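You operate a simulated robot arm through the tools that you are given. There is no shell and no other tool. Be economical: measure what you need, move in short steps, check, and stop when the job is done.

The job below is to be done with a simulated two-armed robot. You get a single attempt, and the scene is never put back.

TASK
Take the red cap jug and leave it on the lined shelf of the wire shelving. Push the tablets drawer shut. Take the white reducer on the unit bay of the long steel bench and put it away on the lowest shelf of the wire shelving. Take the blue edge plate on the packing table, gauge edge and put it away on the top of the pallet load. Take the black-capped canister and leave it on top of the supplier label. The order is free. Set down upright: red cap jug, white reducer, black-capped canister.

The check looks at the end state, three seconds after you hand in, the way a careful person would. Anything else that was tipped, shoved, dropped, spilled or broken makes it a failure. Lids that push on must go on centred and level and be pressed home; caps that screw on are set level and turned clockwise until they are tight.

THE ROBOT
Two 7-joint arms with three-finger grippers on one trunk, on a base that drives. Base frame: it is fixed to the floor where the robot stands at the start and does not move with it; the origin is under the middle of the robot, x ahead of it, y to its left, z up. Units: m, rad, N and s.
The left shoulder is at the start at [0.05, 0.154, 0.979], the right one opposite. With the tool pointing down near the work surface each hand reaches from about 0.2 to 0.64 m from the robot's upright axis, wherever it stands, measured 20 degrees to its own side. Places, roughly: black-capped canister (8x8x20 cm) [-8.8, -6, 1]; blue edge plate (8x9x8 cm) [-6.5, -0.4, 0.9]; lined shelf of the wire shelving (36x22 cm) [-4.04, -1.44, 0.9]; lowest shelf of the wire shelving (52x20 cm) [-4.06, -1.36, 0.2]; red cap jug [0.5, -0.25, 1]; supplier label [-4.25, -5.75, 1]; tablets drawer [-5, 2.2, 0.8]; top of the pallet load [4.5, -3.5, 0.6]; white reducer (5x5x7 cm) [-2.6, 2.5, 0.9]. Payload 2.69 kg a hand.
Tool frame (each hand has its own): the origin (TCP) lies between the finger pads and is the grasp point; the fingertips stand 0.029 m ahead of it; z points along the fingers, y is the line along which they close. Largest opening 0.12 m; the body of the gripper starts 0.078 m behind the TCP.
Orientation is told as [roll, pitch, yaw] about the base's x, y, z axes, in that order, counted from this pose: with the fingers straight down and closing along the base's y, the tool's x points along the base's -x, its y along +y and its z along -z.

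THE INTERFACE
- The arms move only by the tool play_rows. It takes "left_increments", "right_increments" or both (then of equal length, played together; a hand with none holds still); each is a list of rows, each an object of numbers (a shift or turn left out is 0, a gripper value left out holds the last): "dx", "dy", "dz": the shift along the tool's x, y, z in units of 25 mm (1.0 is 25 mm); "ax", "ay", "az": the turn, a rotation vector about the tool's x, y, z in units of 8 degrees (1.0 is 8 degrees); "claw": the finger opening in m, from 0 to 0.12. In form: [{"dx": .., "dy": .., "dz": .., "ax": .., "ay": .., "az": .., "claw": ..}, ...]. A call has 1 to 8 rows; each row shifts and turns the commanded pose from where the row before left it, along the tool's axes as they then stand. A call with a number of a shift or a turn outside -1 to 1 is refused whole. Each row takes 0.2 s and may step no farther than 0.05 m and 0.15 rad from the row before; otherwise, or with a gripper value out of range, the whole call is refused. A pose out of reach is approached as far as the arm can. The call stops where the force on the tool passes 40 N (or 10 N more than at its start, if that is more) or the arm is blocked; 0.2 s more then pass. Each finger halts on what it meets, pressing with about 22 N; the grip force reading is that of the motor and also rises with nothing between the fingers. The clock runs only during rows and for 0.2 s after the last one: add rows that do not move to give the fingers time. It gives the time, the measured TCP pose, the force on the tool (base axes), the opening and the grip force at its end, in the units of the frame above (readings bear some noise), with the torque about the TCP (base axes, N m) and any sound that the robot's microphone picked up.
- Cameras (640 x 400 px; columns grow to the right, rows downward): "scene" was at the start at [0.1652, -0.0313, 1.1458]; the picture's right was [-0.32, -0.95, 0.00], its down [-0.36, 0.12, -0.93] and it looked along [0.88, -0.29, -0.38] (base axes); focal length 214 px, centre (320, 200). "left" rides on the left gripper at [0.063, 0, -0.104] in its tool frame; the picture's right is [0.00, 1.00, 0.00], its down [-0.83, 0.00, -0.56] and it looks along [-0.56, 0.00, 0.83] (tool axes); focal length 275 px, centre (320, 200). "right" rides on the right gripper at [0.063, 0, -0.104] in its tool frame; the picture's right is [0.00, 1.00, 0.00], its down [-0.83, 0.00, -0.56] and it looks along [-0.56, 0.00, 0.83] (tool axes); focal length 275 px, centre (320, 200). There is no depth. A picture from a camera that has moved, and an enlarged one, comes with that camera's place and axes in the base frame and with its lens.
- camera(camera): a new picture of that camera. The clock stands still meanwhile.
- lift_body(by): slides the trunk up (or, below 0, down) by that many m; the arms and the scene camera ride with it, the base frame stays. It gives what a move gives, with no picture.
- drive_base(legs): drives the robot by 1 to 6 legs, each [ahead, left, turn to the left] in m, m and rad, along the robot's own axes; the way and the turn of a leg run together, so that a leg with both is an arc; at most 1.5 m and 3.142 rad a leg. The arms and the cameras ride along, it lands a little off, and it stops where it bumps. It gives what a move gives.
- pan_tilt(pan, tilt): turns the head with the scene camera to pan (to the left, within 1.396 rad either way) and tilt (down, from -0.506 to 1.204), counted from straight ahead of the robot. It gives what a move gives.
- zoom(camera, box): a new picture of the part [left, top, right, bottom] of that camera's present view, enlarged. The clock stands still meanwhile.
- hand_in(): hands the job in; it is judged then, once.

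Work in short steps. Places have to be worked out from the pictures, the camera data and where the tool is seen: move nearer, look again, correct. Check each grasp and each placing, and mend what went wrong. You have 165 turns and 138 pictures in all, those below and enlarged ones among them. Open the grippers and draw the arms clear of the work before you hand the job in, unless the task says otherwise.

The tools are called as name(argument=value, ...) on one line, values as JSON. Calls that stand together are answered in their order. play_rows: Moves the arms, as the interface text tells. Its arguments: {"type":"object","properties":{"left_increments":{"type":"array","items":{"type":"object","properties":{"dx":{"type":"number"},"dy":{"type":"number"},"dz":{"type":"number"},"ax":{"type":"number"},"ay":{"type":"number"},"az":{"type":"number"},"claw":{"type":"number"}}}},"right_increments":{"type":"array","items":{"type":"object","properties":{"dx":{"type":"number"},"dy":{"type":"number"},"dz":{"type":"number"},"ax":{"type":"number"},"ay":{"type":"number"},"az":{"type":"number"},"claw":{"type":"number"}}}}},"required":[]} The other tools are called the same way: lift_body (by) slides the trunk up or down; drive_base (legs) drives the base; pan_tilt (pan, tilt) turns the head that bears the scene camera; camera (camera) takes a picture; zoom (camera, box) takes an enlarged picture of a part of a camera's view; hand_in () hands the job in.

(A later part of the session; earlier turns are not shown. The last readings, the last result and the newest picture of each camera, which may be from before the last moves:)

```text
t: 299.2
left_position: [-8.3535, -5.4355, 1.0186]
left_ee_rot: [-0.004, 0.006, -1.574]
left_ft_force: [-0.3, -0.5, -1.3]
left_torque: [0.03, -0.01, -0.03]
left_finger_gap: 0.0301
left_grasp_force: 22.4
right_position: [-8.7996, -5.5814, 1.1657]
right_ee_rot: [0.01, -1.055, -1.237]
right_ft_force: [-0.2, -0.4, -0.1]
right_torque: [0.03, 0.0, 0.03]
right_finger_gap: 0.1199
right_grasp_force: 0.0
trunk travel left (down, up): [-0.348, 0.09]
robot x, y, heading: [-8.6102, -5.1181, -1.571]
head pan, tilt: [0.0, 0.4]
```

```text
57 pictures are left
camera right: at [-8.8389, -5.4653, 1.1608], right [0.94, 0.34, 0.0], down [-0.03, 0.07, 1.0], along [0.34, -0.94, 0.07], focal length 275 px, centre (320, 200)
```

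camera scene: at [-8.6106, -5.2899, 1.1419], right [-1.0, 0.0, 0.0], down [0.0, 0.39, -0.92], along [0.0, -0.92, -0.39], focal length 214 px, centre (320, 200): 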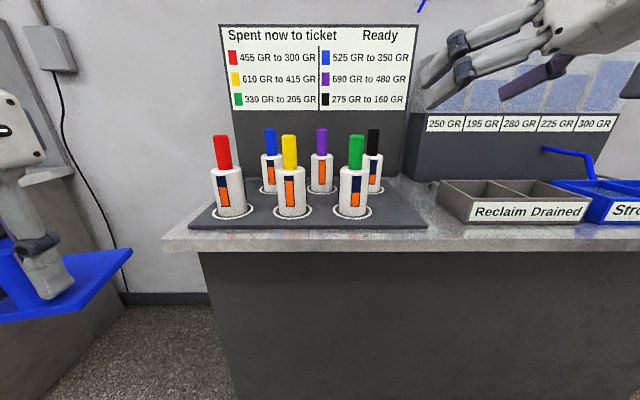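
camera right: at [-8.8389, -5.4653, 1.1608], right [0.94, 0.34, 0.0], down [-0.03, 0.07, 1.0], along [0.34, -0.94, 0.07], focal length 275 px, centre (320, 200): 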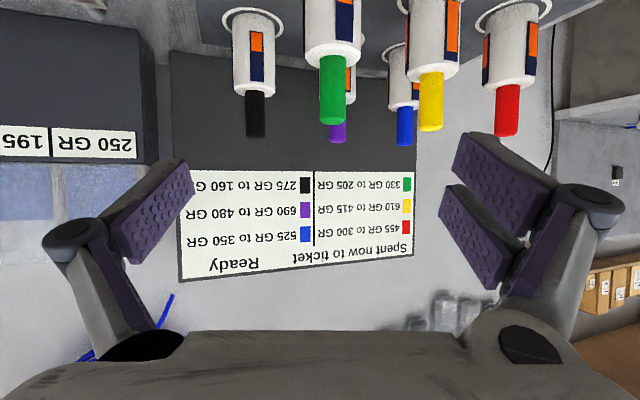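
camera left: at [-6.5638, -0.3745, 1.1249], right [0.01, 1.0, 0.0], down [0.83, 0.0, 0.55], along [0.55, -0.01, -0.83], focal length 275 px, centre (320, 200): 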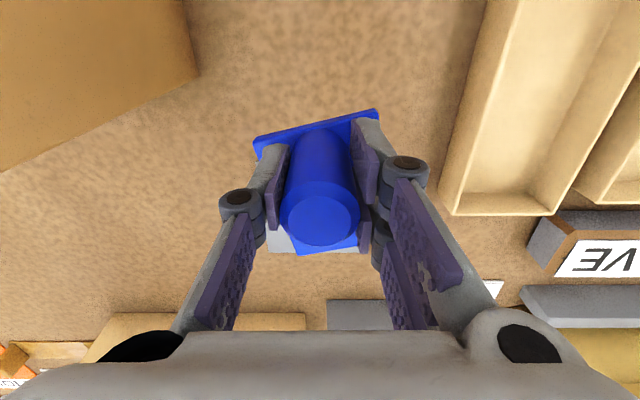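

The black-capped axis is at (-8.775, -5.984) and the hand is yawed 19°, which clears the green one. I drive 0.2 m closer and descend to the pre-grasp point.

drive_base(legs=[[0.2, 0, 0]])

play_rows(right_increments=[{"dy": -0.85}, {"dy": -0.85}, {"dx": 0.95, "dz": 0.6}, {"dx": 0.95, "dz": 0.6}, {"dx": 0.95, "dz": 0.6}, {"dx": 0.95, "dz": 0.6}, {"dx": 0.95, "dz": 0.6}, {"dx": 0}])

camera(camera="right")

camera(camera="scene")

```text
t: 300.8
left_position: [-8.3525, -5.6354, 1.019]
left_ee_rot: [-0.004, 0.006, -1.572]
left_ft_force: [0.5, 0.0, -1.5]
left_torque: [0.04, 0.0, 0.03]
left_finger_gap: 0.0304
left_grasp_force: 22.2
right_position: [-8.7976, -5.7818, 1.1662]
right_ee_rot: [0.01, -1.053, -1.236]
right_ft_force: [-0.7, -0.6, -0.2]
right_torque: [-0.01, 0.01, 0.02]
right_finger_gap: 0.1201
right_grasp_force: 0.1
trunk travel left (down, up): [-0.348, 0.09]
robot x, y, heading: [-8.6117, -5.3148, -1.576]
head pan, tilt: [0.0, 0.4]
```

```text
t: 302.6
left_position: [-8.3534, -5.6348, 1.0198]
left_ee_rot: [-0.003, 0.005, -1.572]
left_ft_force: [0.9, 0.6, -1.2]
left_torque: [0.02, 0.01, -0.02]
left_finger_gap: 0.0301
left_grasp_force: 22.5
right_position: [-8.834, -5.8001, 1.023]
right_ee_rot: [0.01, -1.054, -1.236]
right_ft_force: [0.8, -0.4, -0.2]
right_torque: [0.02, -0.01, 0.0]
right_finger_gap: 0.1203
right_grasp_force: 0.1
trunk travel left (down, up): [-0.348, 0.09]
robot x, y, heading: [-8.607, -5.3186, -1.565]
head pan, tilt: [0.0, 0.4]
```

```text
56 pictures are left
camera right: at [-8.8743, -5.6851, 1.0183], right [0.94, 0.34, 0.0], down [-0.03, 0.07, 1.0], along [0.34, -0.94, 0.07], focal length 275 px, centre (320, 200)
```

right: 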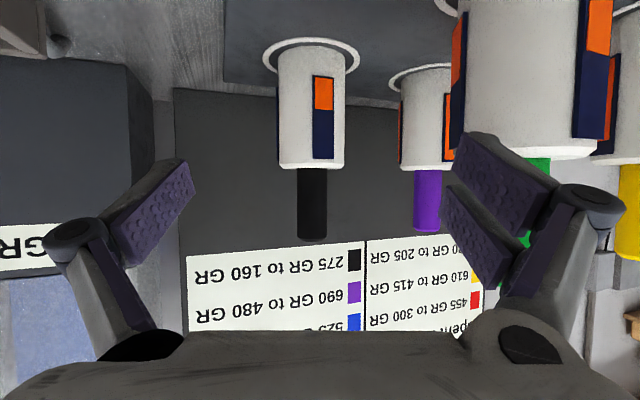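

```text
55 pictures are left
camera scene: at [-8.6103, -5.4896, 1.142], right [-1.0, 0.0, 0.0], down [0.0, 0.39, -0.92], along [0.0, -0.92, -0.39], focal length 214 px, centre (320, 200)
```

scene: 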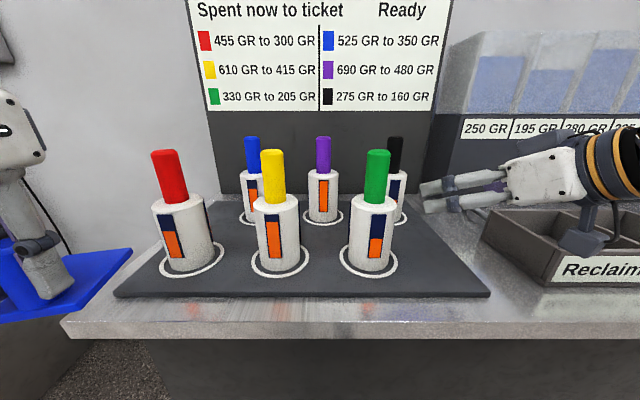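

The black one is nearly in line (6–10 mm to the right). I narrow the claw to 0.10, go down 6 cm and advance part way, then check.

play_rows(right_increments=[{"dx": 0.7, "dz": 0.4, "dy": -0.28, "claw": 0.1}, {"dx": 0.7, "dz": 0.4}, {"dx": 0.69, "dz": 0.38}, {"dz": 0.9, "dx": -0.51}, {"dz": 0.9, "dx": -0.51}, {"dz": 0.9, "dx": -0.51}, {"dx": 0}])

camera(camera="right")

camera(camera="scene")

```text
t: 304.2
left_position: [-8.3535, -5.6344, 1.0194]
left_ee_rot: [-0.003, 0.004, -1.572]
left_ft_force: [-0.3, -0.6, -2.1]
left_torque: [0.01, 0.01, -0.03]
left_finger_gap: 0.0305
left_grasp_force: 22.3
right_position: [-8.8136, -5.8761, 0.964]
right_ee_rot: [0.01, -1.053, -1.235]
right_ft_force: [0.5, -0.1, -0.2]
right_torque: [0.04, -0.05, -0.01]
right_finger_gap: 0.0998
right_grasp_force: 0.0
trunk travel left (down, up): [-0.348, 0.09]
robot x, y, heading: [-8.6106, -5.3169, -1.571]
head pan, tilt: [0.0, 0.4]
```

```text
54 pictures are left
camera right: at [-8.855, -5.7602, 0.9594], right [0.94, 0.34, 0.0], down [-0.03, 0.07, 1.0], along [0.34, -0.94, 0.07], focal length 275 px, centre (320, 200)
```

right: 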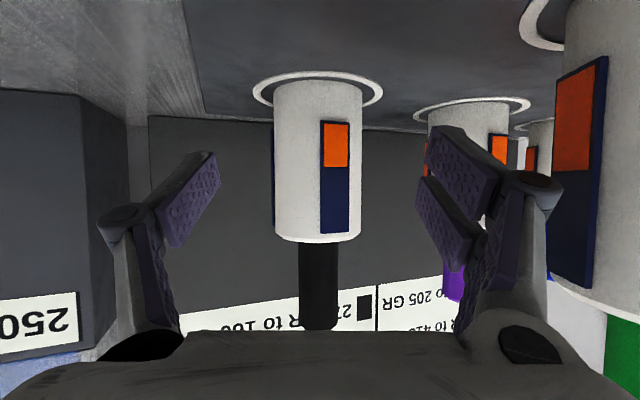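

```text
53 pictures are left
camera scene: at [-8.6105, -5.4895, 1.142], right [-1.0, 0.0, 0.0], down [0.0, 0.39, -0.92], along [0.0, -0.92, -0.39], focal length 214 px, centre (320, 200)
```

scene: 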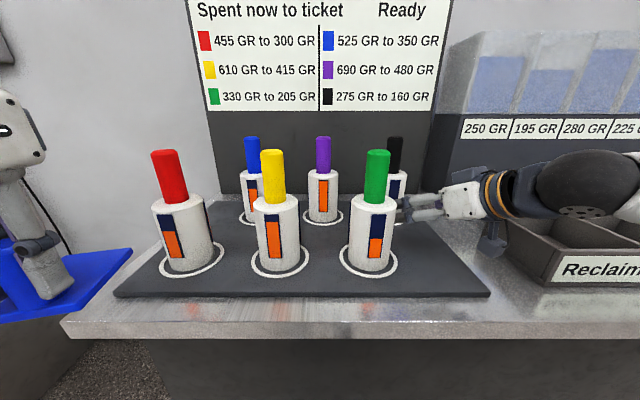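

Centred, with about 10 cm remaining. I advance and close.

play_rows(right_increments=[{"dz": 0.87, "dx": -0.49}, {"dz": 0.87, "dx": -0.49}, {"dz": 0.87, "dx": -0.49}, {"dz": 0.87, "dx": -0.49}, {"dx": 0}])

camera(camera="right")

```text
t: 305.4
left_position: [-8.3538, -5.6343, 1.0185]
left_ee_rot: [-0.005, 0.003, -1.572]
left_ft_force: [0.3, -0.9, -0.9]
left_torque: [0.04, -0.04, 0.01]
left_finger_gap: 0.0303
left_grasp_force: 22.0
right_position: [-8.7804, -5.9715, 0.963]
right_ee_rot: [0.009, -1.054, -1.236]
right_ft_force: [-0.1, -0.5, 0.6]
right_torque: [0.02, 0.02, -0.03]
right_finger_gap: 0.1001
right_grasp_force: 0.2
trunk travel left (down, up): [-0.348, 0.09]
robot x, y, heading: [-8.6092, -5.3189, -1.571]
head pan, tilt: [0.0, 0.4]
```

```text
52 pictures are left
camera right: at [-8.8213, -5.8561, 0.9584], right [0.94, 0.34, 0.0], down [-0.03, 0.07, 1.0], along [0.34, -0.94, 0.07], focal length 275 px, centre (320, 200)
```

right: 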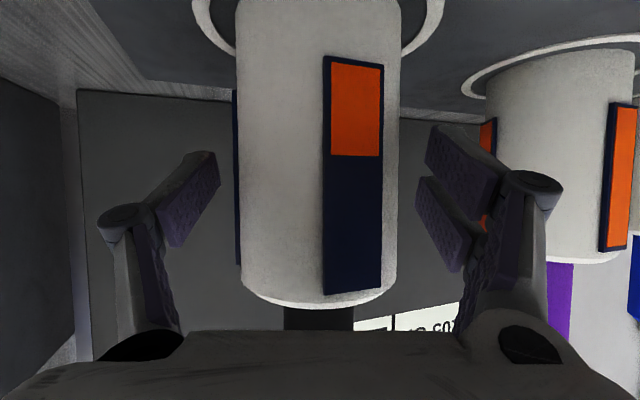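

Aligned at the axis. I close the fingers.

play_rows(right_increments=[{"claw": 0.085}, {"claw": 0.07}, {"claw": 0.05}, {"claw": 0.02}, {"claw": 0.0}])

play_rows(right_increments=[{"dx": -0.35, "dz": -0.2}, {"dx": -0.7, "dz": -0.4}, {"dx": -0.8, "dz": -0.46}, {"dx": -0.8, "dz": -0.46}, {"dx": 0}])

camera(camera="scene")

```text
t: 306.6
left_position: [-8.3536, -5.6343, 1.02]
left_ee_rot: [-0.003, 0.005, -1.574]
left_ft_force: [-0.3, 0.9, -0.7]
left_torque: [0.0, 0.02, 0.0]
left_finger_gap: 0.0303
left_grasp_force: 21.8
right_position: [-8.7811, -5.9717, 0.963]
right_ee_rot: [0.011, -1.056, -1.238]
right_ft_force: [-3.5, -1.4, 1.8]
right_torque: [0.03, 0.05, -0.06]
right_finger_gap: 0.0708
right_grasp_force: 21.6
trunk travel left (down, up): [-0.348, 0.09]
robot x, y, heading: [-8.6124, -5.3189, -1.572]
head pan, tilt: [0.0, 0.4]
```

```text
t: 307.8
left_position: [-8.3538, -5.6359, 1.0185]
left_ee_rot: [-0.004, 0.005, -1.572]
left_ft_force: [-0.2, -0.6, -0.6]
left_torque: [0.04, 0.04, -0.02]
left_finger_gap: 0.0304
left_grasp_force: 21.9
right_position: [-8.7828, -5.9689, 1.0395]
right_ee_rot: [0.009, -1.051, -1.236]
right_ft_force: [0.4, 0.6, -10.8]
right_torque: [0.07, 0.01, 0.0]
right_finger_gap: 0.071
right_grasp_force: 22.1
trunk travel left (down, up): [-0.348, 0.09]
robot x, y, heading: [-8.6106, -5.3146, -1.572]
head pan, tilt: [0.0, 0.4]
```

```text
51 pictures are left
camera scene: at [-8.6107, -5.4907, 1.1417], right [-1.0, 0.0, 0.0], down [0.0, 0.39, -0.92], along [0.0, -0.92, -0.39], focal length 214 px, centre (320, 200)
```

scene: 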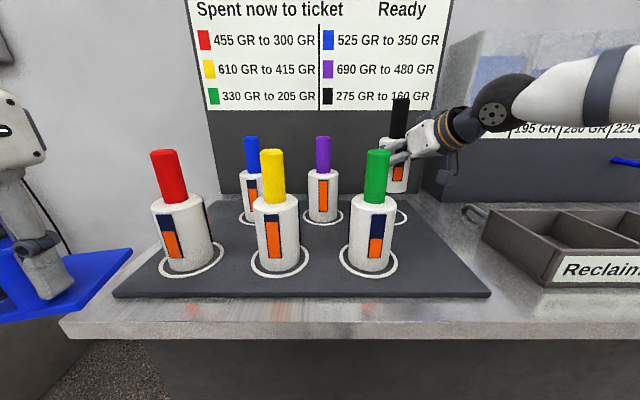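

It is held at about 1.1 kg. I retreat along the same line, then drive back.

play_rows(right_increments=[{"dz": -0.87, "dx": 0.49}, {"dz": -0.87, "dx": 0.49}, {"dz": -0.87, "dx": 0.49}, {"dz": -0.87, "dx": 0.49}, {"dz": -0.87, "dx": 0.49}, {"dz": -0.87, "dx": 0.49}, {"dz": -0.87, "dx": 0.49}, {"dx": 0}])

drive_base(legs=[[-0.35, 0, 0]])

camera(camera="scene")

camera(camera="right")

```text
t: 309.6
left_position: [-8.3534, -5.6362, 1.0195]
left_ee_rot: [-0.004, 0.005, -1.575]
left_ft_force: [0.8, 0.2, -1.6]
left_torque: [0.0, 0.02, 0.02]
left_finger_gap: 0.03
left_grasp_force: 22.0
right_position: [-8.8401, -5.805, 1.0435]
right_ee_rot: [0.012, -1.056, -1.235]
right_ft_force: [1.0, -0.8, -10.3]
right_torque: [0.05, 0.02, -0.02]
right_finger_gap: 0.0707
right_grasp_force: 21.8
trunk travel left (down, up): [-0.348, 0.09]
robot x, y, heading: [-8.6132, -5.3228, -1.57]
head pan, tilt: [0.0, 0.4]
```

```text
t: 311.9
left_position: [-8.3517, -5.2803, 1.0189]
left_ee_rot: [-0.004, 0.005, -1.572]
left_ft_force: [-0.6, 0.3, -1.5]
left_torque: [-0.03, -0.03, 0.01]
left_finger_gap: 0.0301
left_grasp_force: 22.3
right_position: [-8.8384, -5.4506, 1.043]
right_ee_rot: [0.012, -1.054, -1.234]
right_ft_force: [0.0, -0.1, -9.4]
right_torque: [0.08, 0.01, -0.02]
right_finger_gap: 0.0708
right_grasp_force: 21.6
trunk travel left (down, up): [-0.348, 0.09]
robot x, y, heading: [-8.6143, -4.963, -1.569]
head pan, tilt: [0.0, 0.4]
```

```text
50 pictures are left
camera scene: at [-8.6109, -5.136, 1.1419], right [-1.0, 0.0, 0.0], down [0.0, 0.39, -0.92], along [0.0, -0.92, -0.39], focal length 214 px, centre (320, 200)
```

scene: 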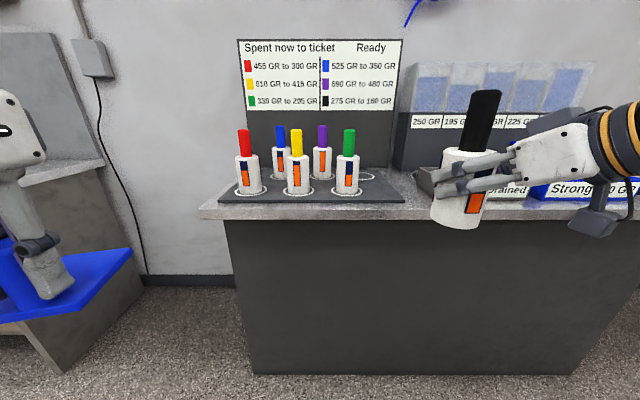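

```text
49 pictures are left
camera right: at [-8.8802, -5.3357, 1.0389], right [0.94, 0.34, 0.0], down [-0.03, 0.07, 1.0], along [0.34, -0.94, 0.07], focal length 275 px, centre (320, 200)
```

right: 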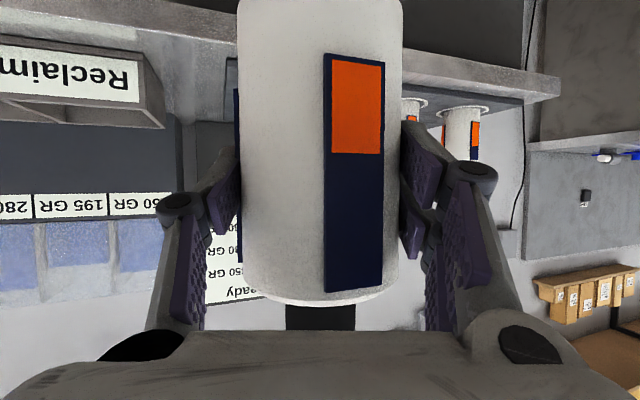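

Good. I look east along the south aisle before driving to the supplier label.

pan_tilt(pan=1.2, tilt=0.3)

camera(camera="scene")

```text
t: 313.3
left_position: [-8.3526, -5.2813, 1.02]
left_ee_rot: [-0.004, 0.005, -1.571]
left_ft_force: [0.0, -0.1, -2.7]
left_torque: [0.06, -0.02, 0.04]
left_finger_gap: 0.0301
left_grasp_force: 21.8
right_position: [-8.8399, -5.4521, 1.0437]
right_ee_rot: [0.012, -1.052, -1.234]
right_ft_force: [0.0, 0.3, -10.7]
right_torque: [0.04, 0.02, 0.01]
right_finger_gap: 0.0706
right_grasp_force: 21.7
trunk travel left (down, up): [-0.348, 0.09]
robot x, y, heading: [-8.6081, -4.9624, -1.562]
head pan, tilt: [1.201, 0.3]
```

```text
48 pictures are left
camera scene: at [-8.524, -5.0775, 1.1512], right [-0.36, -0.93, 0.0], down [-0.28, 0.11, -0.96], along [0.89, -0.34, -0.3], focal length 214 px, centre (320, 200)
```

scene: 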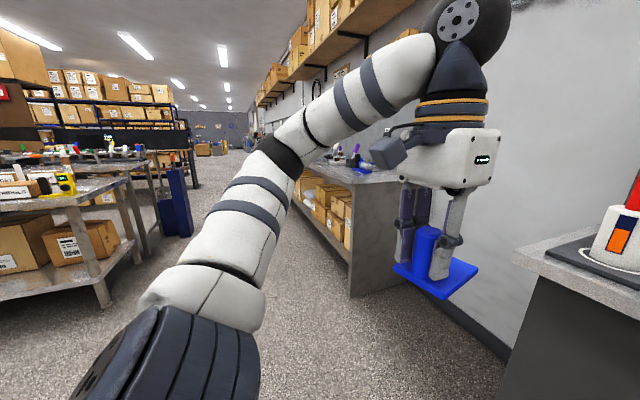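

The aisle between y≈-4.2 and -5.7 is clear. I turn east and drive 4.0 m along y≈-4.95.

drive_base(legs=[[0, 0, 1.562], [1.4, 0, 0], [1.4, 0, 0], [1.2, 0, 0]])

pan_tilt(pan=-0.9, tilt=0.35)

camera(camera="scene")

```text
t: 336.3
left_position: [-4.3159, -4.6634, 1.0193]
left_ee_rot: [-0.004, 0.005, 0.02]
left_ft_force: [-0.1, 0.7, -0.5]
left_torque: [0.04, 0.0, 0.0]
left_finger_gap: 0.0299
left_grasp_force: 22.3
right_position: [-4.1338, -5.145, 1.0423]
right_ee_rot: [0.012, -1.054, 0.357]
right_ft_force: [0.9, 0.2, -10.6]
right_torque: [-0.06, 0.07, 0.02]
right_finger_gap: 0.0706
right_grasp_force: 21.6
trunk travel left (down, up): [-0.348, 0.09]
robot x, y, heading: [-4.6241, -4.9309, 0.025]
head pan, tilt: [1.201, 0.3]
```

```text
t: 338.3
left_position: [-4.3155, -4.6629, 1.0192]
left_ee_rot: [-0.004, 0.005, 0.022]
left_ft_force: [0.8, 0.0, -0.2]
left_torque: [-0.01, 0.01, 0.01]
left_finger_gap: 0.0303
left_grasp_force: 22.4
right_position: [-4.1339, -5.1464, 1.0426]
right_ee_rot: [0.012, -1.053, 0.357]
right_ft_force: [-0.3, -0.9, -10.4]
right_torque: [-0.03, 0.06, -0.02]
right_finger_gap: 0.0703
right_grasp_force: 22.0
trunk travel left (down, up): [-0.348, 0.09]
robot x, y, heading: [-4.6264, -4.9277, 0.021]
head pan, tilt: [-0.901, 0.351]
```

```text
47 pictures are left
camera scene: at [-4.4886, -4.9999, 1.1464], right [-0.77, -0.64, 0.0], down [-0.22, 0.26, -0.94], along [0.6, -0.72, -0.34], focal length 214 px, centre (320, 200)
```

scene: 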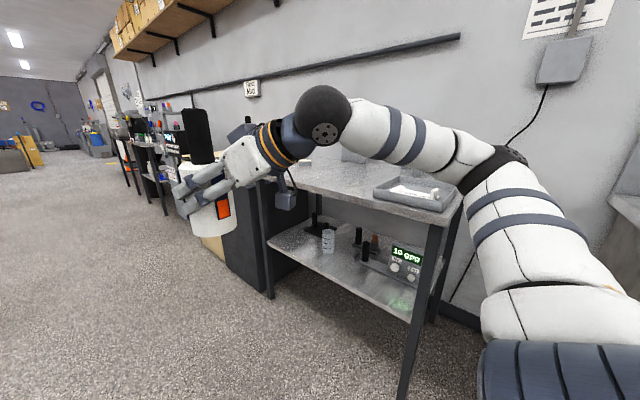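

The label should be on this small bench. I move ahead 0.55 m and turn to face south.

drive_base(legs=[[0.55, 0, 0], [0, 0, -1.59]])

pan_tilt(pan=0.0, tilt=0.45)

camera(camera="scene")

```text
t: 345.3
left_position: [-3.8177, -5.2269, 1.0199]
left_ee_rot: [-0.002, 0.006, -1.559]
left_ft_force: [-0.6, -0.5, -0.7]
left_torque: [0.0, 0.02, 0.01]
left_finger_gap: 0.0305
left_grasp_force: 22.4
right_position: [-4.3028, -5.4032, 1.0412]
right_ee_rot: [0.012, -1.052, -1.225]
right_ft_force: [0.6, -0.7, -10.2]
right_torque: [0.11, 0.01, 0.01]
right_finger_gap: 0.0703
right_grasp_force: 22.2
trunk travel left (down, up): [-0.348, 0.09]
robot x, y, heading: [-4.0811, -4.9126, -1.555]
head pan, tilt: [-0.901, 0.351]
```

```text
t: 346.5
left_position: [-3.8189, -5.2274, 1.0195]
left_ee_rot: [-0.003, 0.004, -1.561]
left_ft_force: [-0.2, 0.3, -0.9]
left_torque: [0.03, -0.02, 0.03]
left_finger_gap: 0.0303
left_grasp_force: 21.9
right_position: [-4.3024, -5.4029, 1.0421]
right_ee_rot: [0.012, -1.053, -1.226]
right_ft_force: [0.2, -0.5, -10.9]
right_torque: [0.07, 0.01, 0.02]
right_finger_gap: 0.0703
right_grasp_force: 21.9
trunk travel left (down, up): [-0.348, 0.09]
robot x, y, heading: [-4.0801, -4.9151, -1.556]
head pan, tilt: [0.0, 0.45]
```

```text
46 pictures are left
camera scene: at [-4.0781, -5.0847, 1.1372], right [-1.0, -0.01, 0.0], down [0.0, 0.44, -0.9], along [0.01, -0.9, -0.44], focal length 214 px, centre (320, 200)
```

scene: 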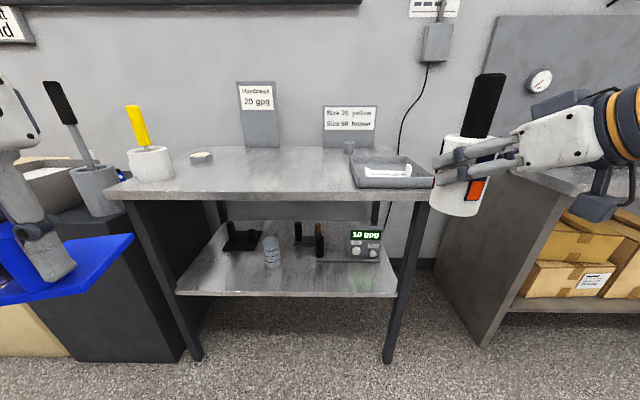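

I zoom on the tray and slips.

zoom(camera="scene", box=[310, 90, 450, 200])

```text
3.64 times, centred on (380, 145) of scene
camera zoom: at [-4.0781, -5.0847, 1.1372], right [-1.0, -0.01, 0.0], down [0.0, 0.44, -0.9], along [0.01, -0.9, -0.44], focal length 780 px, centre (102, 400)
```

zoom: 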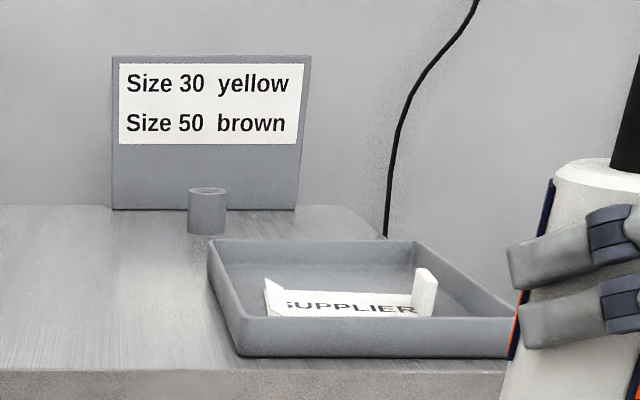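

The SUPPLIER card lies in a grey tray with its free area centred at about (-4.285, -5.763), and a small block stands at its right end. I move closer (plate tucked inward) and tilt the head down for a better measurement.

play_rows(left_increments=[{"dy": -0.9}, {"dy": -0.9}, {"dy": -0.9}])

drive_base(legs=[[0.25, 0, 0]])

pan_tilt(pan=-0.4, tilt=0.65)

camera(camera="scene")

camera(camera="right")

```text
t: 347.3
left_position: [-3.8867, -5.2274, 1.0181]
left_ee_rot: [-0.003, 0.005, -1.56]
left_ft_force: [0.5, 1.1, -1.1]
left_torque: [0.01, 0.0, -0.02]
left_finger_gap: 0.0303
left_grasp_force: 21.7
right_position: [-4.3033, -5.402, 1.0428]
right_ee_rot: [0.011, -1.053, -1.225]
right_ft_force: [-0.1, -0.3, -11.1]
right_torque: [0.09, 0.02, 0.02]
right_finger_gap: 0.0705
right_grasp_force: 22.0
trunk travel left (down, up): [-0.348, 0.09]
robot x, y, heading: [-4.0808, -4.9121, -1.559]
head pan, tilt: [0.0, 0.45]
```

```text
t: 349.1
left_position: [-3.8842, -5.4806, 1.0182]
left_ee_rot: [-0.004, 0.005, -1.562]
left_ft_force: [-0.1, 0.1, -1.1]
left_torque: [0.02, -0.01, -0.02]
left_finger_gap: 0.0303
left_grasp_force: 21.6
right_position: [-4.3008, -5.6528, 1.0428]
right_ee_rot: [0.011, -1.052, -1.228]
right_ft_force: [0.0, 0.0, -10.7]
right_torque: [0.1, 0.01, -0.04]
right_finger_gap: 0.0705
right_grasp_force: 21.6
trunk travel left (down, up): [-0.348, 0.09]
robot x, y, heading: [-4.075, -5.1658, -1.562]
head pan, tilt: [0.0, 0.45]
```

```text
t: 350.0
left_position: [-3.8845, -5.4799, 1.0172]
left_ee_rot: [-0.002, 0.005, -1.562]
left_ft_force: [-0.4, -0.3, -1.4]
left_torque: [0.0, -0.02, 0.01]
left_finger_gap: 0.0305
left_grasp_force: 21.7
right_position: [-4.3008, -5.6522, 1.0428]
right_ee_rot: [0.012, -1.053, -1.227]
right_ft_force: [-0.5, -0.9, -11.0]
right_torque: [0.09, 0.03, 0.0]
right_finger_gap: 0.0705
right_grasp_force: 22.0
trunk travel left (down, up): [-0.348, 0.09]
robot x, y, heading: [-4.0785, -5.1627, -1.558]
head pan, tilt: [-0.4, 0.649]
```

```text
44 pictures are left
camera scene: at [-4.1091, -5.3241, 1.1194], right [-0.93, 0.38, 0.0], down [0.23, 0.56, -0.8], along [-0.3, -0.74, -0.6], focal length 214 px, centre (320, 200)
```

scene: 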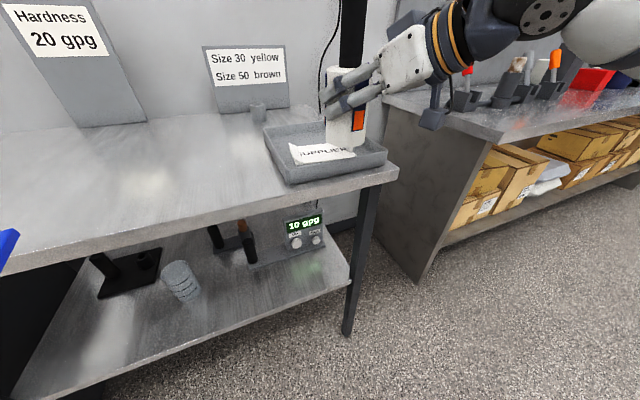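

```text
43 pictures are left
camera right: at [-4.3429, -5.5382, 1.0383], right [0.94, 0.35, 0.0], down [-0.03, 0.07, 1.0], along [0.35, -0.93, 0.07], focal length 275 px, centre (320, 200)
```

right: 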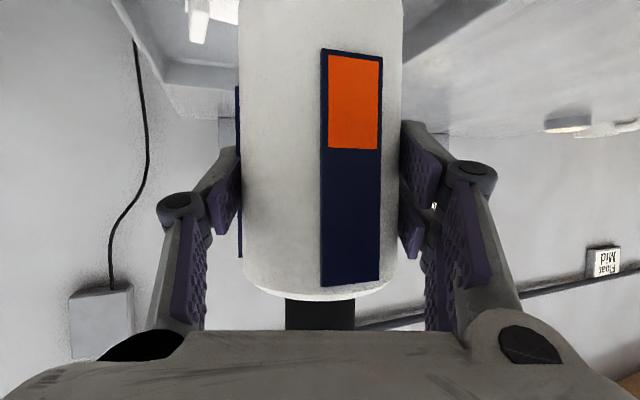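

zoom(camera="scene", box=[250, 90, 410, 200])

```text
3.64 times, centred on (330, 145) of scene
camera zoom: at [-4.1091, -5.3241, 1.1194], right [-0.93, 0.38, 0.0], down [0.23, 0.56, -0.8], along [-0.3, -0.74, -0.6], focal length 780 px, centre (284, 400)
```

zoom: 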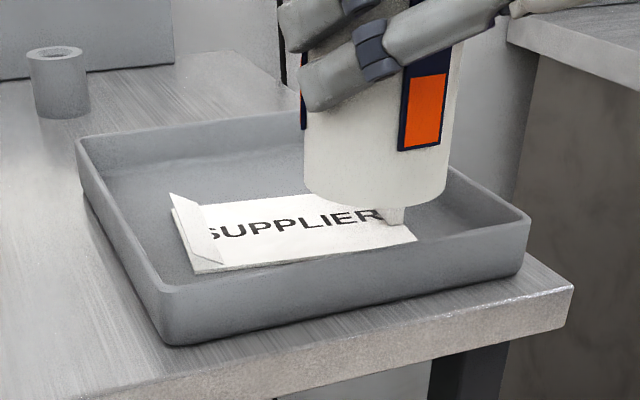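

The label plane is at z≈0.911, spanning x -4.21 to -4.36 and y -5.71 to -5.82, with the block at its front right corner. The target axis is (-4.292, -5.775). I move over it.

play_rows(right_increments=[{"dz": 0.83, "dx": -0.47, "dy": -0.265}, {"dz": 0.83, "dx": -0.47, "dy": -0.265}, {"dz": 0.83, "dx": -0.47, "dy": -0.265}, {"dz": 0.83, "dx": -0.47, "dy": -0.265}, {"dz": 0.83, "dx": -0.47, "dy": -0.265}, {"dx": 0}])

zoom(camera="scene", box=[250, 90, 410, 200])

```text
t: 351.4
left_position: [-3.8845, -5.4792, 1.0175]
left_ee_rot: [-0.005, 0.006, -1.561]
left_ft_force: [0.0, -0.7, 0.1]
left_torque: [0.04, 0.03, -0.02]
left_finger_gap: 0.0303
left_grasp_force: 22.0
right_position: [-4.2896, -5.7775, 1.0423]
right_ee_rot: [0.011, -1.053, -1.225]
right_ft_force: [-0.4, -0.6, -10.8]
right_torque: [0.08, 0.02, 0.04]
right_finger_gap: 0.0702
right_grasp_force: 22.5
trunk travel left (down, up): [-0.348, 0.09]
robot x, y, heading: [-4.0757, -5.1621, -1.559]
head pan, tilt: [-0.4, 0.649]
```

```text
3.64 times, centred on (330, 145) of scene
camera zoom: at [-4.1093, -5.324, 1.1193], right [-0.93, 0.38, 0.0], down [0.23, 0.56, -0.8], along [-0.3, -0.74, -0.61], focal length 780 px, centre (284, 400)
```

zoom: 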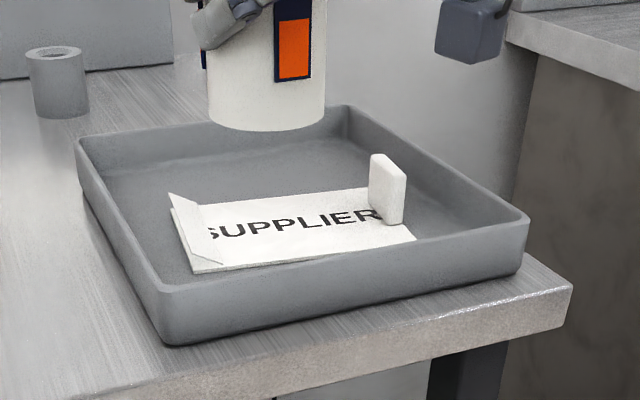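

Measured against the label, the canister's axis is about 2.8 cm too far back. I correct that and lower to about 1 cm above.

play_rows(right_increments=[{"dz": -0.91, "dx": 0.51, "dy": 0.38}, {"dx": 0.5, "dz": 0.29}, {"dx": 0.5, "dz": 0.29}, {"dx": 0.5, "dz": 0.29}, {"dx": 0}])

zoom(camera="scene", box=[250, 90, 410, 200])

```text
t: 352.6
left_position: [-3.8839, -5.4801, 1.0187]
left_ee_rot: [-0.003, 0.005, -1.562]
left_ft_force: [0.4, 0.3, -1.1]
left_torque: [-0.01, -0.02, 0.0]
left_finger_gap: 0.0299
left_grasp_force: 21.3
right_position: [-4.2885, -5.7493, 0.9991]
right_ee_rot: [0.012, -1.053, -1.225]
right_ft_force: [-1.0, 0.0, -10.2]
right_torque: [0.1, 0.06, 0.02]
right_finger_gap: 0.0702
right_grasp_force: 21.9
trunk travel left (down, up): [-0.348, 0.09]
robot x, y, heading: [-4.0766, -5.1643, -1.56]
head pan, tilt: [-0.4, 0.649]
```

```text
3.64 times, centred on (330, 145) of scene
camera zoom: at [-4.1091, -5.324, 1.1193], right [-0.93, 0.38, 0.0], down [0.23, 0.56, -0.8], along [-0.3, -0.74, -0.61], focal length 780 px, centre (284, 400)
```

zoom: 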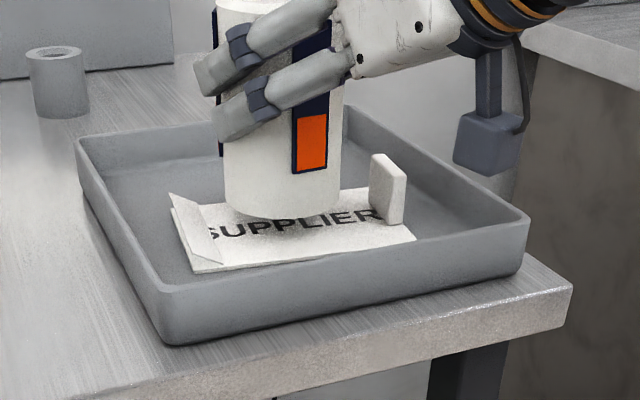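

The position looks right (centre over the card). I lower in 2–3 mm steps until contact.

play_rows(right_increments=[{"dx": 0.12, "dz": 0.07}, {"dx": 0.1, "dz": 0.06}, {"dx": 0.1, "dz": 0.06}, {"dx": 0.08, "dz": 0.05}, {"dx": 0}])

```text
t: 353.8
left_position: [-3.8843, -5.4799, 1.0174]
left_ee_rot: [-0.003, 0.006, -1.561]
left_ft_force: [0.1, 0.1, -1.5]
left_torque: [0.0, -0.01, 0.0]
left_finger_gap: 0.0304
left_grasp_force: 21.9
right_position: [-4.2897, -5.7499, 0.9874]
right_ee_rot: [0.012, -1.053, -1.225]
right_ft_force: [-0.5, -0.2, -10.8]
right_torque: [0.08, 0.03, -0.01]
right_finger_gap: 0.07
right_grasp_force: 22.0
trunk travel left (down, up): [-0.348, 0.09]
robot x, y, heading: [-4.079, -5.1666, -1.562]
head pan, tilt: [-0.4, 0.649]
```

play_rows(right_increments=[{"dx": 0.08, "dz": 0.05}, {"dx": 0.08, "dz": 0.05}, {"dx": 0.08, "dz": 0.05}, {"dx": 0}])

zoom(camera="scene", box=[250, 90, 410, 200])

```text
t: 354.8
left_position: [-3.8843, -5.4794, 1.0189]
left_ee_rot: [-0.005, 0.005, -1.562]
left_ft_force: [0.1, 0.1, -1.3]
left_torque: [0.03, 0.02, 0.0]
left_finger_gap: 0.0304
left_grasp_force: 22.1
right_position: [-4.2884, -5.7492, 0.9825]
right_ee_rot: [0.01, -1.056, -1.224]
right_ft_force: [-0.6, -0.2, 1.4]
right_torque: [-0.09, 0.06, -0.05]
right_finger_gap: 0.0703
right_grasp_force: 22.3
trunk travel left (down, up): [-0.348, 0.09]
robot x, y, heading: [-4.0814, -5.1643, -1.559]
head pan, tilt: [-0.4, 0.649]
```

```text
3.64 times, centred on (330, 145) of scene
camera zoom: at [-4.109, -5.3234, 1.1196], right [-0.93, 0.38, 0.0], down [0.23, 0.56, -0.8], along [-0.3, -0.74, -0.6], focal length 780 px, centre (284, 400)
```

zoom: 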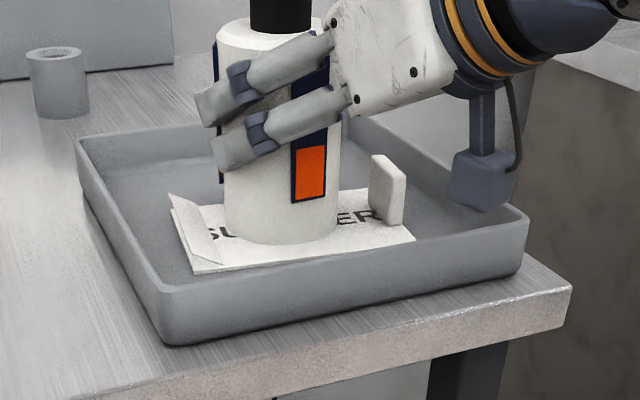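

It is standing on the label (weight off the hand). I release and withdraw along the tool axis.

play_rows(right_increments=[{"claw": 0.08}, {"claw": 0.1}, {"claw": 0.1}, {"dx": 0}])

play_rows(right_increments=[{"dz": -0.5}, {"dz": -0.9}, {"dz": -0.9}, {"dz": -0.9}, {"dz": -0.9}, {"dz": -0.9}])

zoom(camera="scene", box=[230, 50, 430, 200])

```text
t: 355.8
left_position: [-3.8842, -5.4792, 1.019]
left_ee_rot: [-0.003, 0.005, -1.562]
left_ft_force: [-0.2, 0.2, -0.7]
left_torque: [-0.01, -0.04, -0.02]
left_finger_gap: 0.0302
left_grasp_force: 22.1
right_position: [-4.2897, -5.7485, 0.9814]
right_ee_rot: [0.01, -1.052, -1.224]
right_ft_force: [0.7, -0.1, -0.1]
right_torque: [0.02, 0.03, 0.02]
right_finger_gap: 0.0997
right_grasp_force: 0.1
trunk travel left (down, up): [-0.348, 0.09]
robot x, y, heading: [-4.0773, -5.163, -1.562]
head pan, tilt: [-0.4, 0.649]
```

```text
t: 357.2
left_position: [-3.8841, -5.478, 1.0175]
left_ee_rot: [-0.003, 0.004, -1.562]
left_ft_force: [-0.3, 0.8, -0.9]
left_torque: [-0.02, 0.01, 0.01]
left_finger_gap: 0.0303
left_grasp_force: 22.0
right_position: [-4.327, -5.6458, 1.0439]
right_ee_rot: [0.011, -1.052, -1.226]
right_ft_force: [0.5, -0.5, -0.3]
right_torque: [0.0, 0.0, 0.02]
right_finger_gap: 0.1
right_grasp_force: 0.1
trunk travel left (down, up): [-0.348, 0.09]
robot x, y, heading: [-4.0731, -5.1636, -1.564]
head pan, tilt: [-0.4, 0.649]
```

```text
2.67 times, centred on (330, 125) of scene
camera zoom: at [-4.109, -5.3231, 1.1195], right [-0.93, 0.38, 0.0], down [0.23, 0.56, -0.8], along [-0.3, -0.74, -0.6], focal length 572 px, centre (293, 400)
```

zoom: 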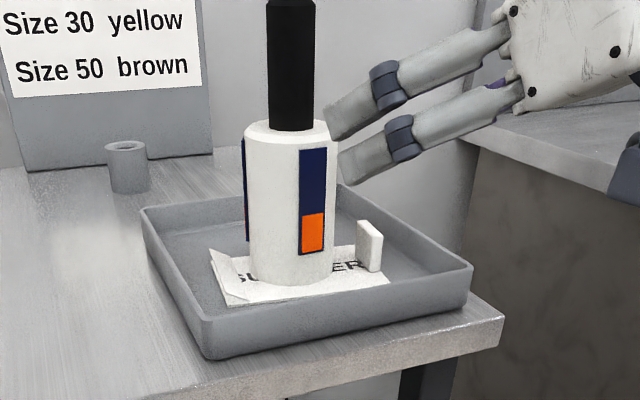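

The canister stands upright on the SUPPLIER label. Now the plate goes to the pallet at (4.5, -3.5): I back off, turn east and look.

drive_base(legs=[[-0.4, 0, 0], [0, 0, 1.562]])

pan_tilt(pan=0.1, tilt=0.2)

camera(camera="scene")

```text
t: 363.5
left_position: [-3.7593, -4.5773, 1.0182]
left_ee_rot: [-0.003, 0.005, -0.023]
left_ft_force: [-0.3, -0.3, -0.7]
left_torque: [-0.01, 0.03, 0.02]
left_finger_gap: 0.0302
left_grasp_force: 21.4
right_position: [-3.6045, -5.0272, 1.0432]
right_ee_rot: [0.01, -1.053, 0.315]
right_ft_force: [-0.5, 0.4, -0.2]
right_torque: [0.02, -0.03, -0.02]
right_finger_gap: 0.1
right_grasp_force: 0.2
trunk travel left (down, up): [-0.348, 0.09]
robot x, y, heading: [-4.0825, -4.761, -0.022]
head pan, tilt: [-0.4, 0.649]
```

```text
t: 364.4
left_position: [-3.7601, -4.577, 1.0188]
left_ee_rot: [-0.003, 0.005, -0.025]
left_ft_force: [-0.1, -1.0, -0.8]
left_torque: [-0.04, 0.01, 0.04]
left_finger_gap: 0.0303
left_grasp_force: 21.1
right_position: [-3.6047, -5.0279, 1.0427]
right_ee_rot: [0.013, -1.052, 0.314]
right_ft_force: [-0.4, 1.1, -1.0]
right_torque: [-0.03, -0.07, -0.01]
right_finger_gap: 0.1001
right_grasp_force: 0.1
trunk travel left (down, up): [-0.348, 0.09]
robot x, y, heading: [-4.0816, -4.7587, -0.02]
head pan, tilt: [0.099, 0.201]
```

```text
37 pictures are left
camera scene: at [-3.9099, -4.7569, 1.1604], right [0.08, -1.0, 0.0], down [-0.2, -0.02, -0.98], along [0.98, 0.08, -0.2], focal length 214 px, centre (320, 200)
```

scene: 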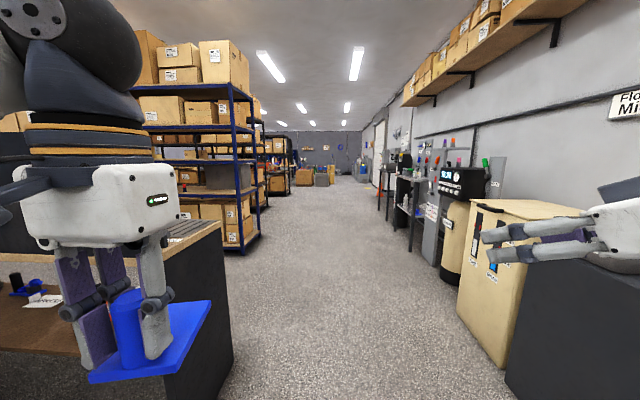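

The aisle runs straight east, and the pallet should be the cartons seen far ahead near column 305. I drive 5.6 m east.

drive_base(legs=[[0, 0, 0.025], [1.4, 0, 0], [1.4, 0, 0], [1.4, 0, 0], [1.4, 0, 0]])

camera(camera="scene")

```text
t: 391.2
left_position: [1.7795, -4.5235, 1.019]
left_ee_rot: [-0.003, 0.007, 0.021]
left_ft_force: [-0.6, -0.1, -1.6]
left_torque: [0.0, 0.04, -0.02]
left_finger_gap: 0.0303
left_grasp_force: 21.9
right_position: [1.9536, -4.9649, 1.0435]
right_ee_rot: [0.011, -1.052, 0.356]
right_ft_force: [-0.1, 0.0, -0.4]
right_torque: [-0.03, 0.01, 0.0]
right_finger_gap: 0.1
right_grasp_force: 0.0
trunk travel left (down, up): [-0.348, 0.09]
robot x, y, heading: [1.4703, -4.7183, 0.023]
head pan, tilt: [0.099, 0.201]
```

```text
36 pictures are left
camera scene: at [1.6366, -4.7087, 1.1605], right [0.12, -0.99, 0.0], down [-0.2, -0.02, -0.98], along [0.97, 0.12, -0.2], focal length 214 px, centre (320, 200)
```

scene: 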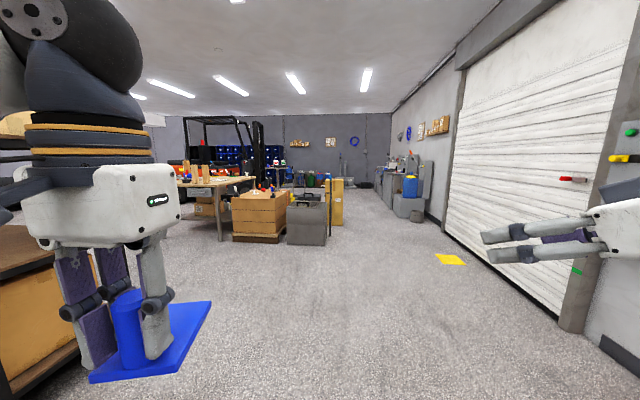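

The pallet load is the carton stack at column 258. I zoom to see its top.

zoom(camera="scene", box=[180, 160, 350, 260])

```text
3.76 times, centred on (265, 210) of scene
camera zoom: at [1.6366, -4.7087, 1.1605], right [0.12, -0.99, 0.0], down [-0.2, -0.02, -0.98], along [0.97, 0.12, -0.2], focal length 807 px, centre (527, 162)
```

zoom: 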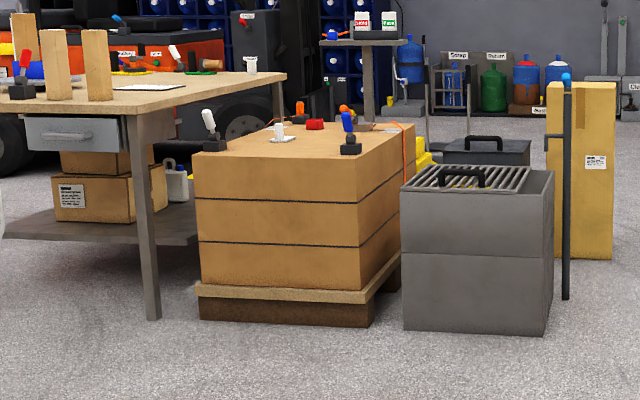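

The load's top (about x 4.24–4.95, y -3.22 to -3.80, z≈0.6) has tools along its edges. I move to its west side and look down on it.

drive_base(legs=[[1.2, 0.2, 0], [0.85, 0.8, -0.02]])

pan_tilt(pan=0.0, tilt=0.6)

camera(camera="scene")

camera(camera="left")

```text
t: 403.5
left_position: [3.8209, -3.5052, 1.0176]
left_ee_rot: [-0.004, 0.005, 0.008]
left_ft_force: [-0.4, -0.5, -0.6]
left_torque: [-0.01, 0.02, -0.02]
left_finger_gap: 0.0301
left_grasp_force: 22.2
right_position: [3.9891, -3.9483, 1.0431]
right_ee_rot: [0.011, -1.053, 0.343]
right_ft_force: [-0.7, 0.4, -0.7]
right_torque: [-0.01, -0.01, -0.02]
right_finger_gap: 0.0998
right_grasp_force: 0.0
trunk travel left (down, up): [-0.348, 0.09]
robot x, y, heading: [3.5037, -3.6993, 0.006]
head pan, tilt: [0.099, 0.201]
```

```text
t: 404.3
left_position: [3.8212, -3.5036, 1.0181]
left_ee_rot: [-0.004, 0.003, 0.008]
left_ft_force: [0.3, -0.3, -0.4]
left_torque: [0.0, 0.02, 0.01]
left_finger_gap: 0.0302
left_grasp_force: 21.9
right_position: [3.9888, -3.9472, 1.0442]
right_ee_rot: [0.011, -1.052, 0.344]
right_ft_force: [1.3, 1.1, -0.1]
right_torque: [-0.03, 0.01, 0.01]
right_finger_gap: 0.0998
right_grasp_force: 0.2
trunk travel left (down, up): [-0.348, 0.09]
robot x, y, heading: [3.5056, -3.695, 0.009]
head pan, tilt: [0.0, 0.6]
```

```text
34 pictures are left
camera scene: at [3.6712, -3.6972, 1.1238], right [0.01, -1.0, 0.0], down [-0.56, -0.01, -0.83], along [0.83, 0.01, -0.56], focal length 214 px, centre (320, 200)
```

scene: 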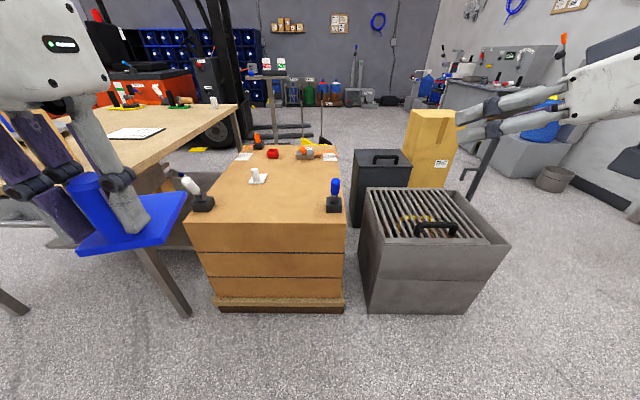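

```text
33 pictures are left
camera left: at [3.7587, -3.5036, 1.1248], right [0.0, 1.0, 0.0], down [0.83, 0.0, 0.55], along [0.55, 0.0, -0.83], focal length 275 px, centre (320, 200)
```

left: 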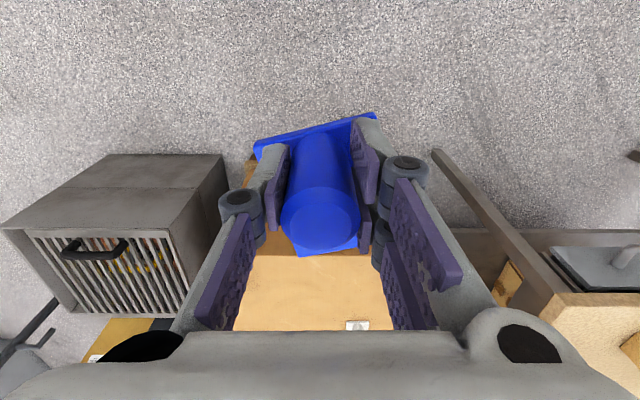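

The load top is at z≈0.616 with its front edge at x≈4.27. There is free space around (4.43, -3.5) between the corner tools and the white spool. I pull the right hand up and back, lower the trunk 0.27 m, drive up and extend the left arm.

play_rows(right_increments=[{"dx": -0.41, "dz": -0.8}, {"dx": -0.41, "dz": -0.8}, {"dx": -0.41, "dz": -0.8}, {"dx": -0.41, "dz": -0.8}, {"dx": -0.41, "dz": -0.8}, {"dx": -0.41, "dz": -0.8}, {"dx": -0.41, "dz": -0.5}])

lift_body(by=-0.27)

drive_base(legs=[[0.34, 0, 0]])

camera(camera="scene")

```text
t: 405.9
left_position: [3.8212, -3.504, 1.0183]
left_ee_rot: [-0.004, 0.005, 0.007]
left_ft_force: [0.3, -0.4, -1.3]
left_torque: [-0.01, 0.04, -0.03]
left_finger_gap: 0.0307
left_grasp_force: 21.5
right_position: [3.9142, -3.9741, 1.172]
right_ee_rot: [0.009, -1.053, 0.343]
right_ft_force: [0.3, 0.2, 0.6]
right_torque: [0.01, -0.01, 0.03]
right_finger_gap: 0.1001
right_grasp_force: 0.1
trunk travel left (down, up): [-0.348, 0.09]
robot x, y, heading: [3.5053, -3.6932, 0.008]
head pan, tilt: [0.0, 0.6]
```

```text
t: 408.7
left_position: [3.8292, -3.504, 0.74]
left_ee_rot: [-0.005, 0.034, 0.006]
left_ft_force: [0.3, -0.4, -1.3]
left_torque: [-0.01, 0.01, -0.02]
left_finger_gap: 0.0303
left_grasp_force: 22.4
right_position: [3.9144, -3.9768, 0.9015]
right_ee_rot: [0.011, -1.052, 0.343]
right_ft_force: [-0.5, -0.8, 1.1]
right_torque: [0.0, -0.02, -0.01]
right_finger_gap: 0.0999
right_grasp_force: 0.1
trunk travel left (down, up): [-0.078, 0.36]
robot x, y, heading: [3.503, -3.6956, 0.006]
head pan, tilt: [0.0, 0.6]
```

```text
t: 410.9
left_position: [4.1673, -3.5005, 0.7388]
left_ee_rot: [-0.006, 0.034, 0.008]
left_ft_force: [-0.3, 0.1, -0.7]
left_torque: [0.02, 0.01, 0.0]
left_finger_gap: 0.0302
left_grasp_force: 22.1
right_position: [4.253, -3.9718, 0.9021]
right_ee_rot: [0.011, -1.052, 0.343]
right_ft_force: [-0.1, -0.4, 0.6]
right_torque: [-0.01, 0.02, -0.05]
right_finger_gap: 0.1001
right_grasp_force: 0.0
trunk travel left (down, up): [-0.078, 0.36]
robot x, y, heading: [3.8427, -3.6951, 0.01]
head pan, tilt: [0.0, 0.6]
```

```text
32 pictures are left
camera scene: at [4.0951, -3.6926, 0.8328], right [0.01, -1.0, 0.0], down [-0.56, -0.01, -0.83], along [0.82, 0.01, -0.57], focal length 214 px, centre (320, 200)
```

scene: 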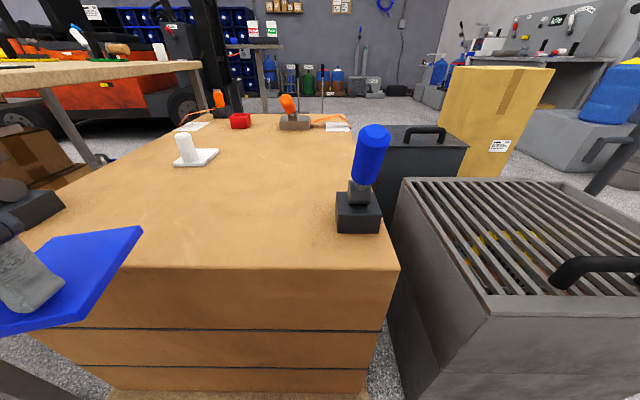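

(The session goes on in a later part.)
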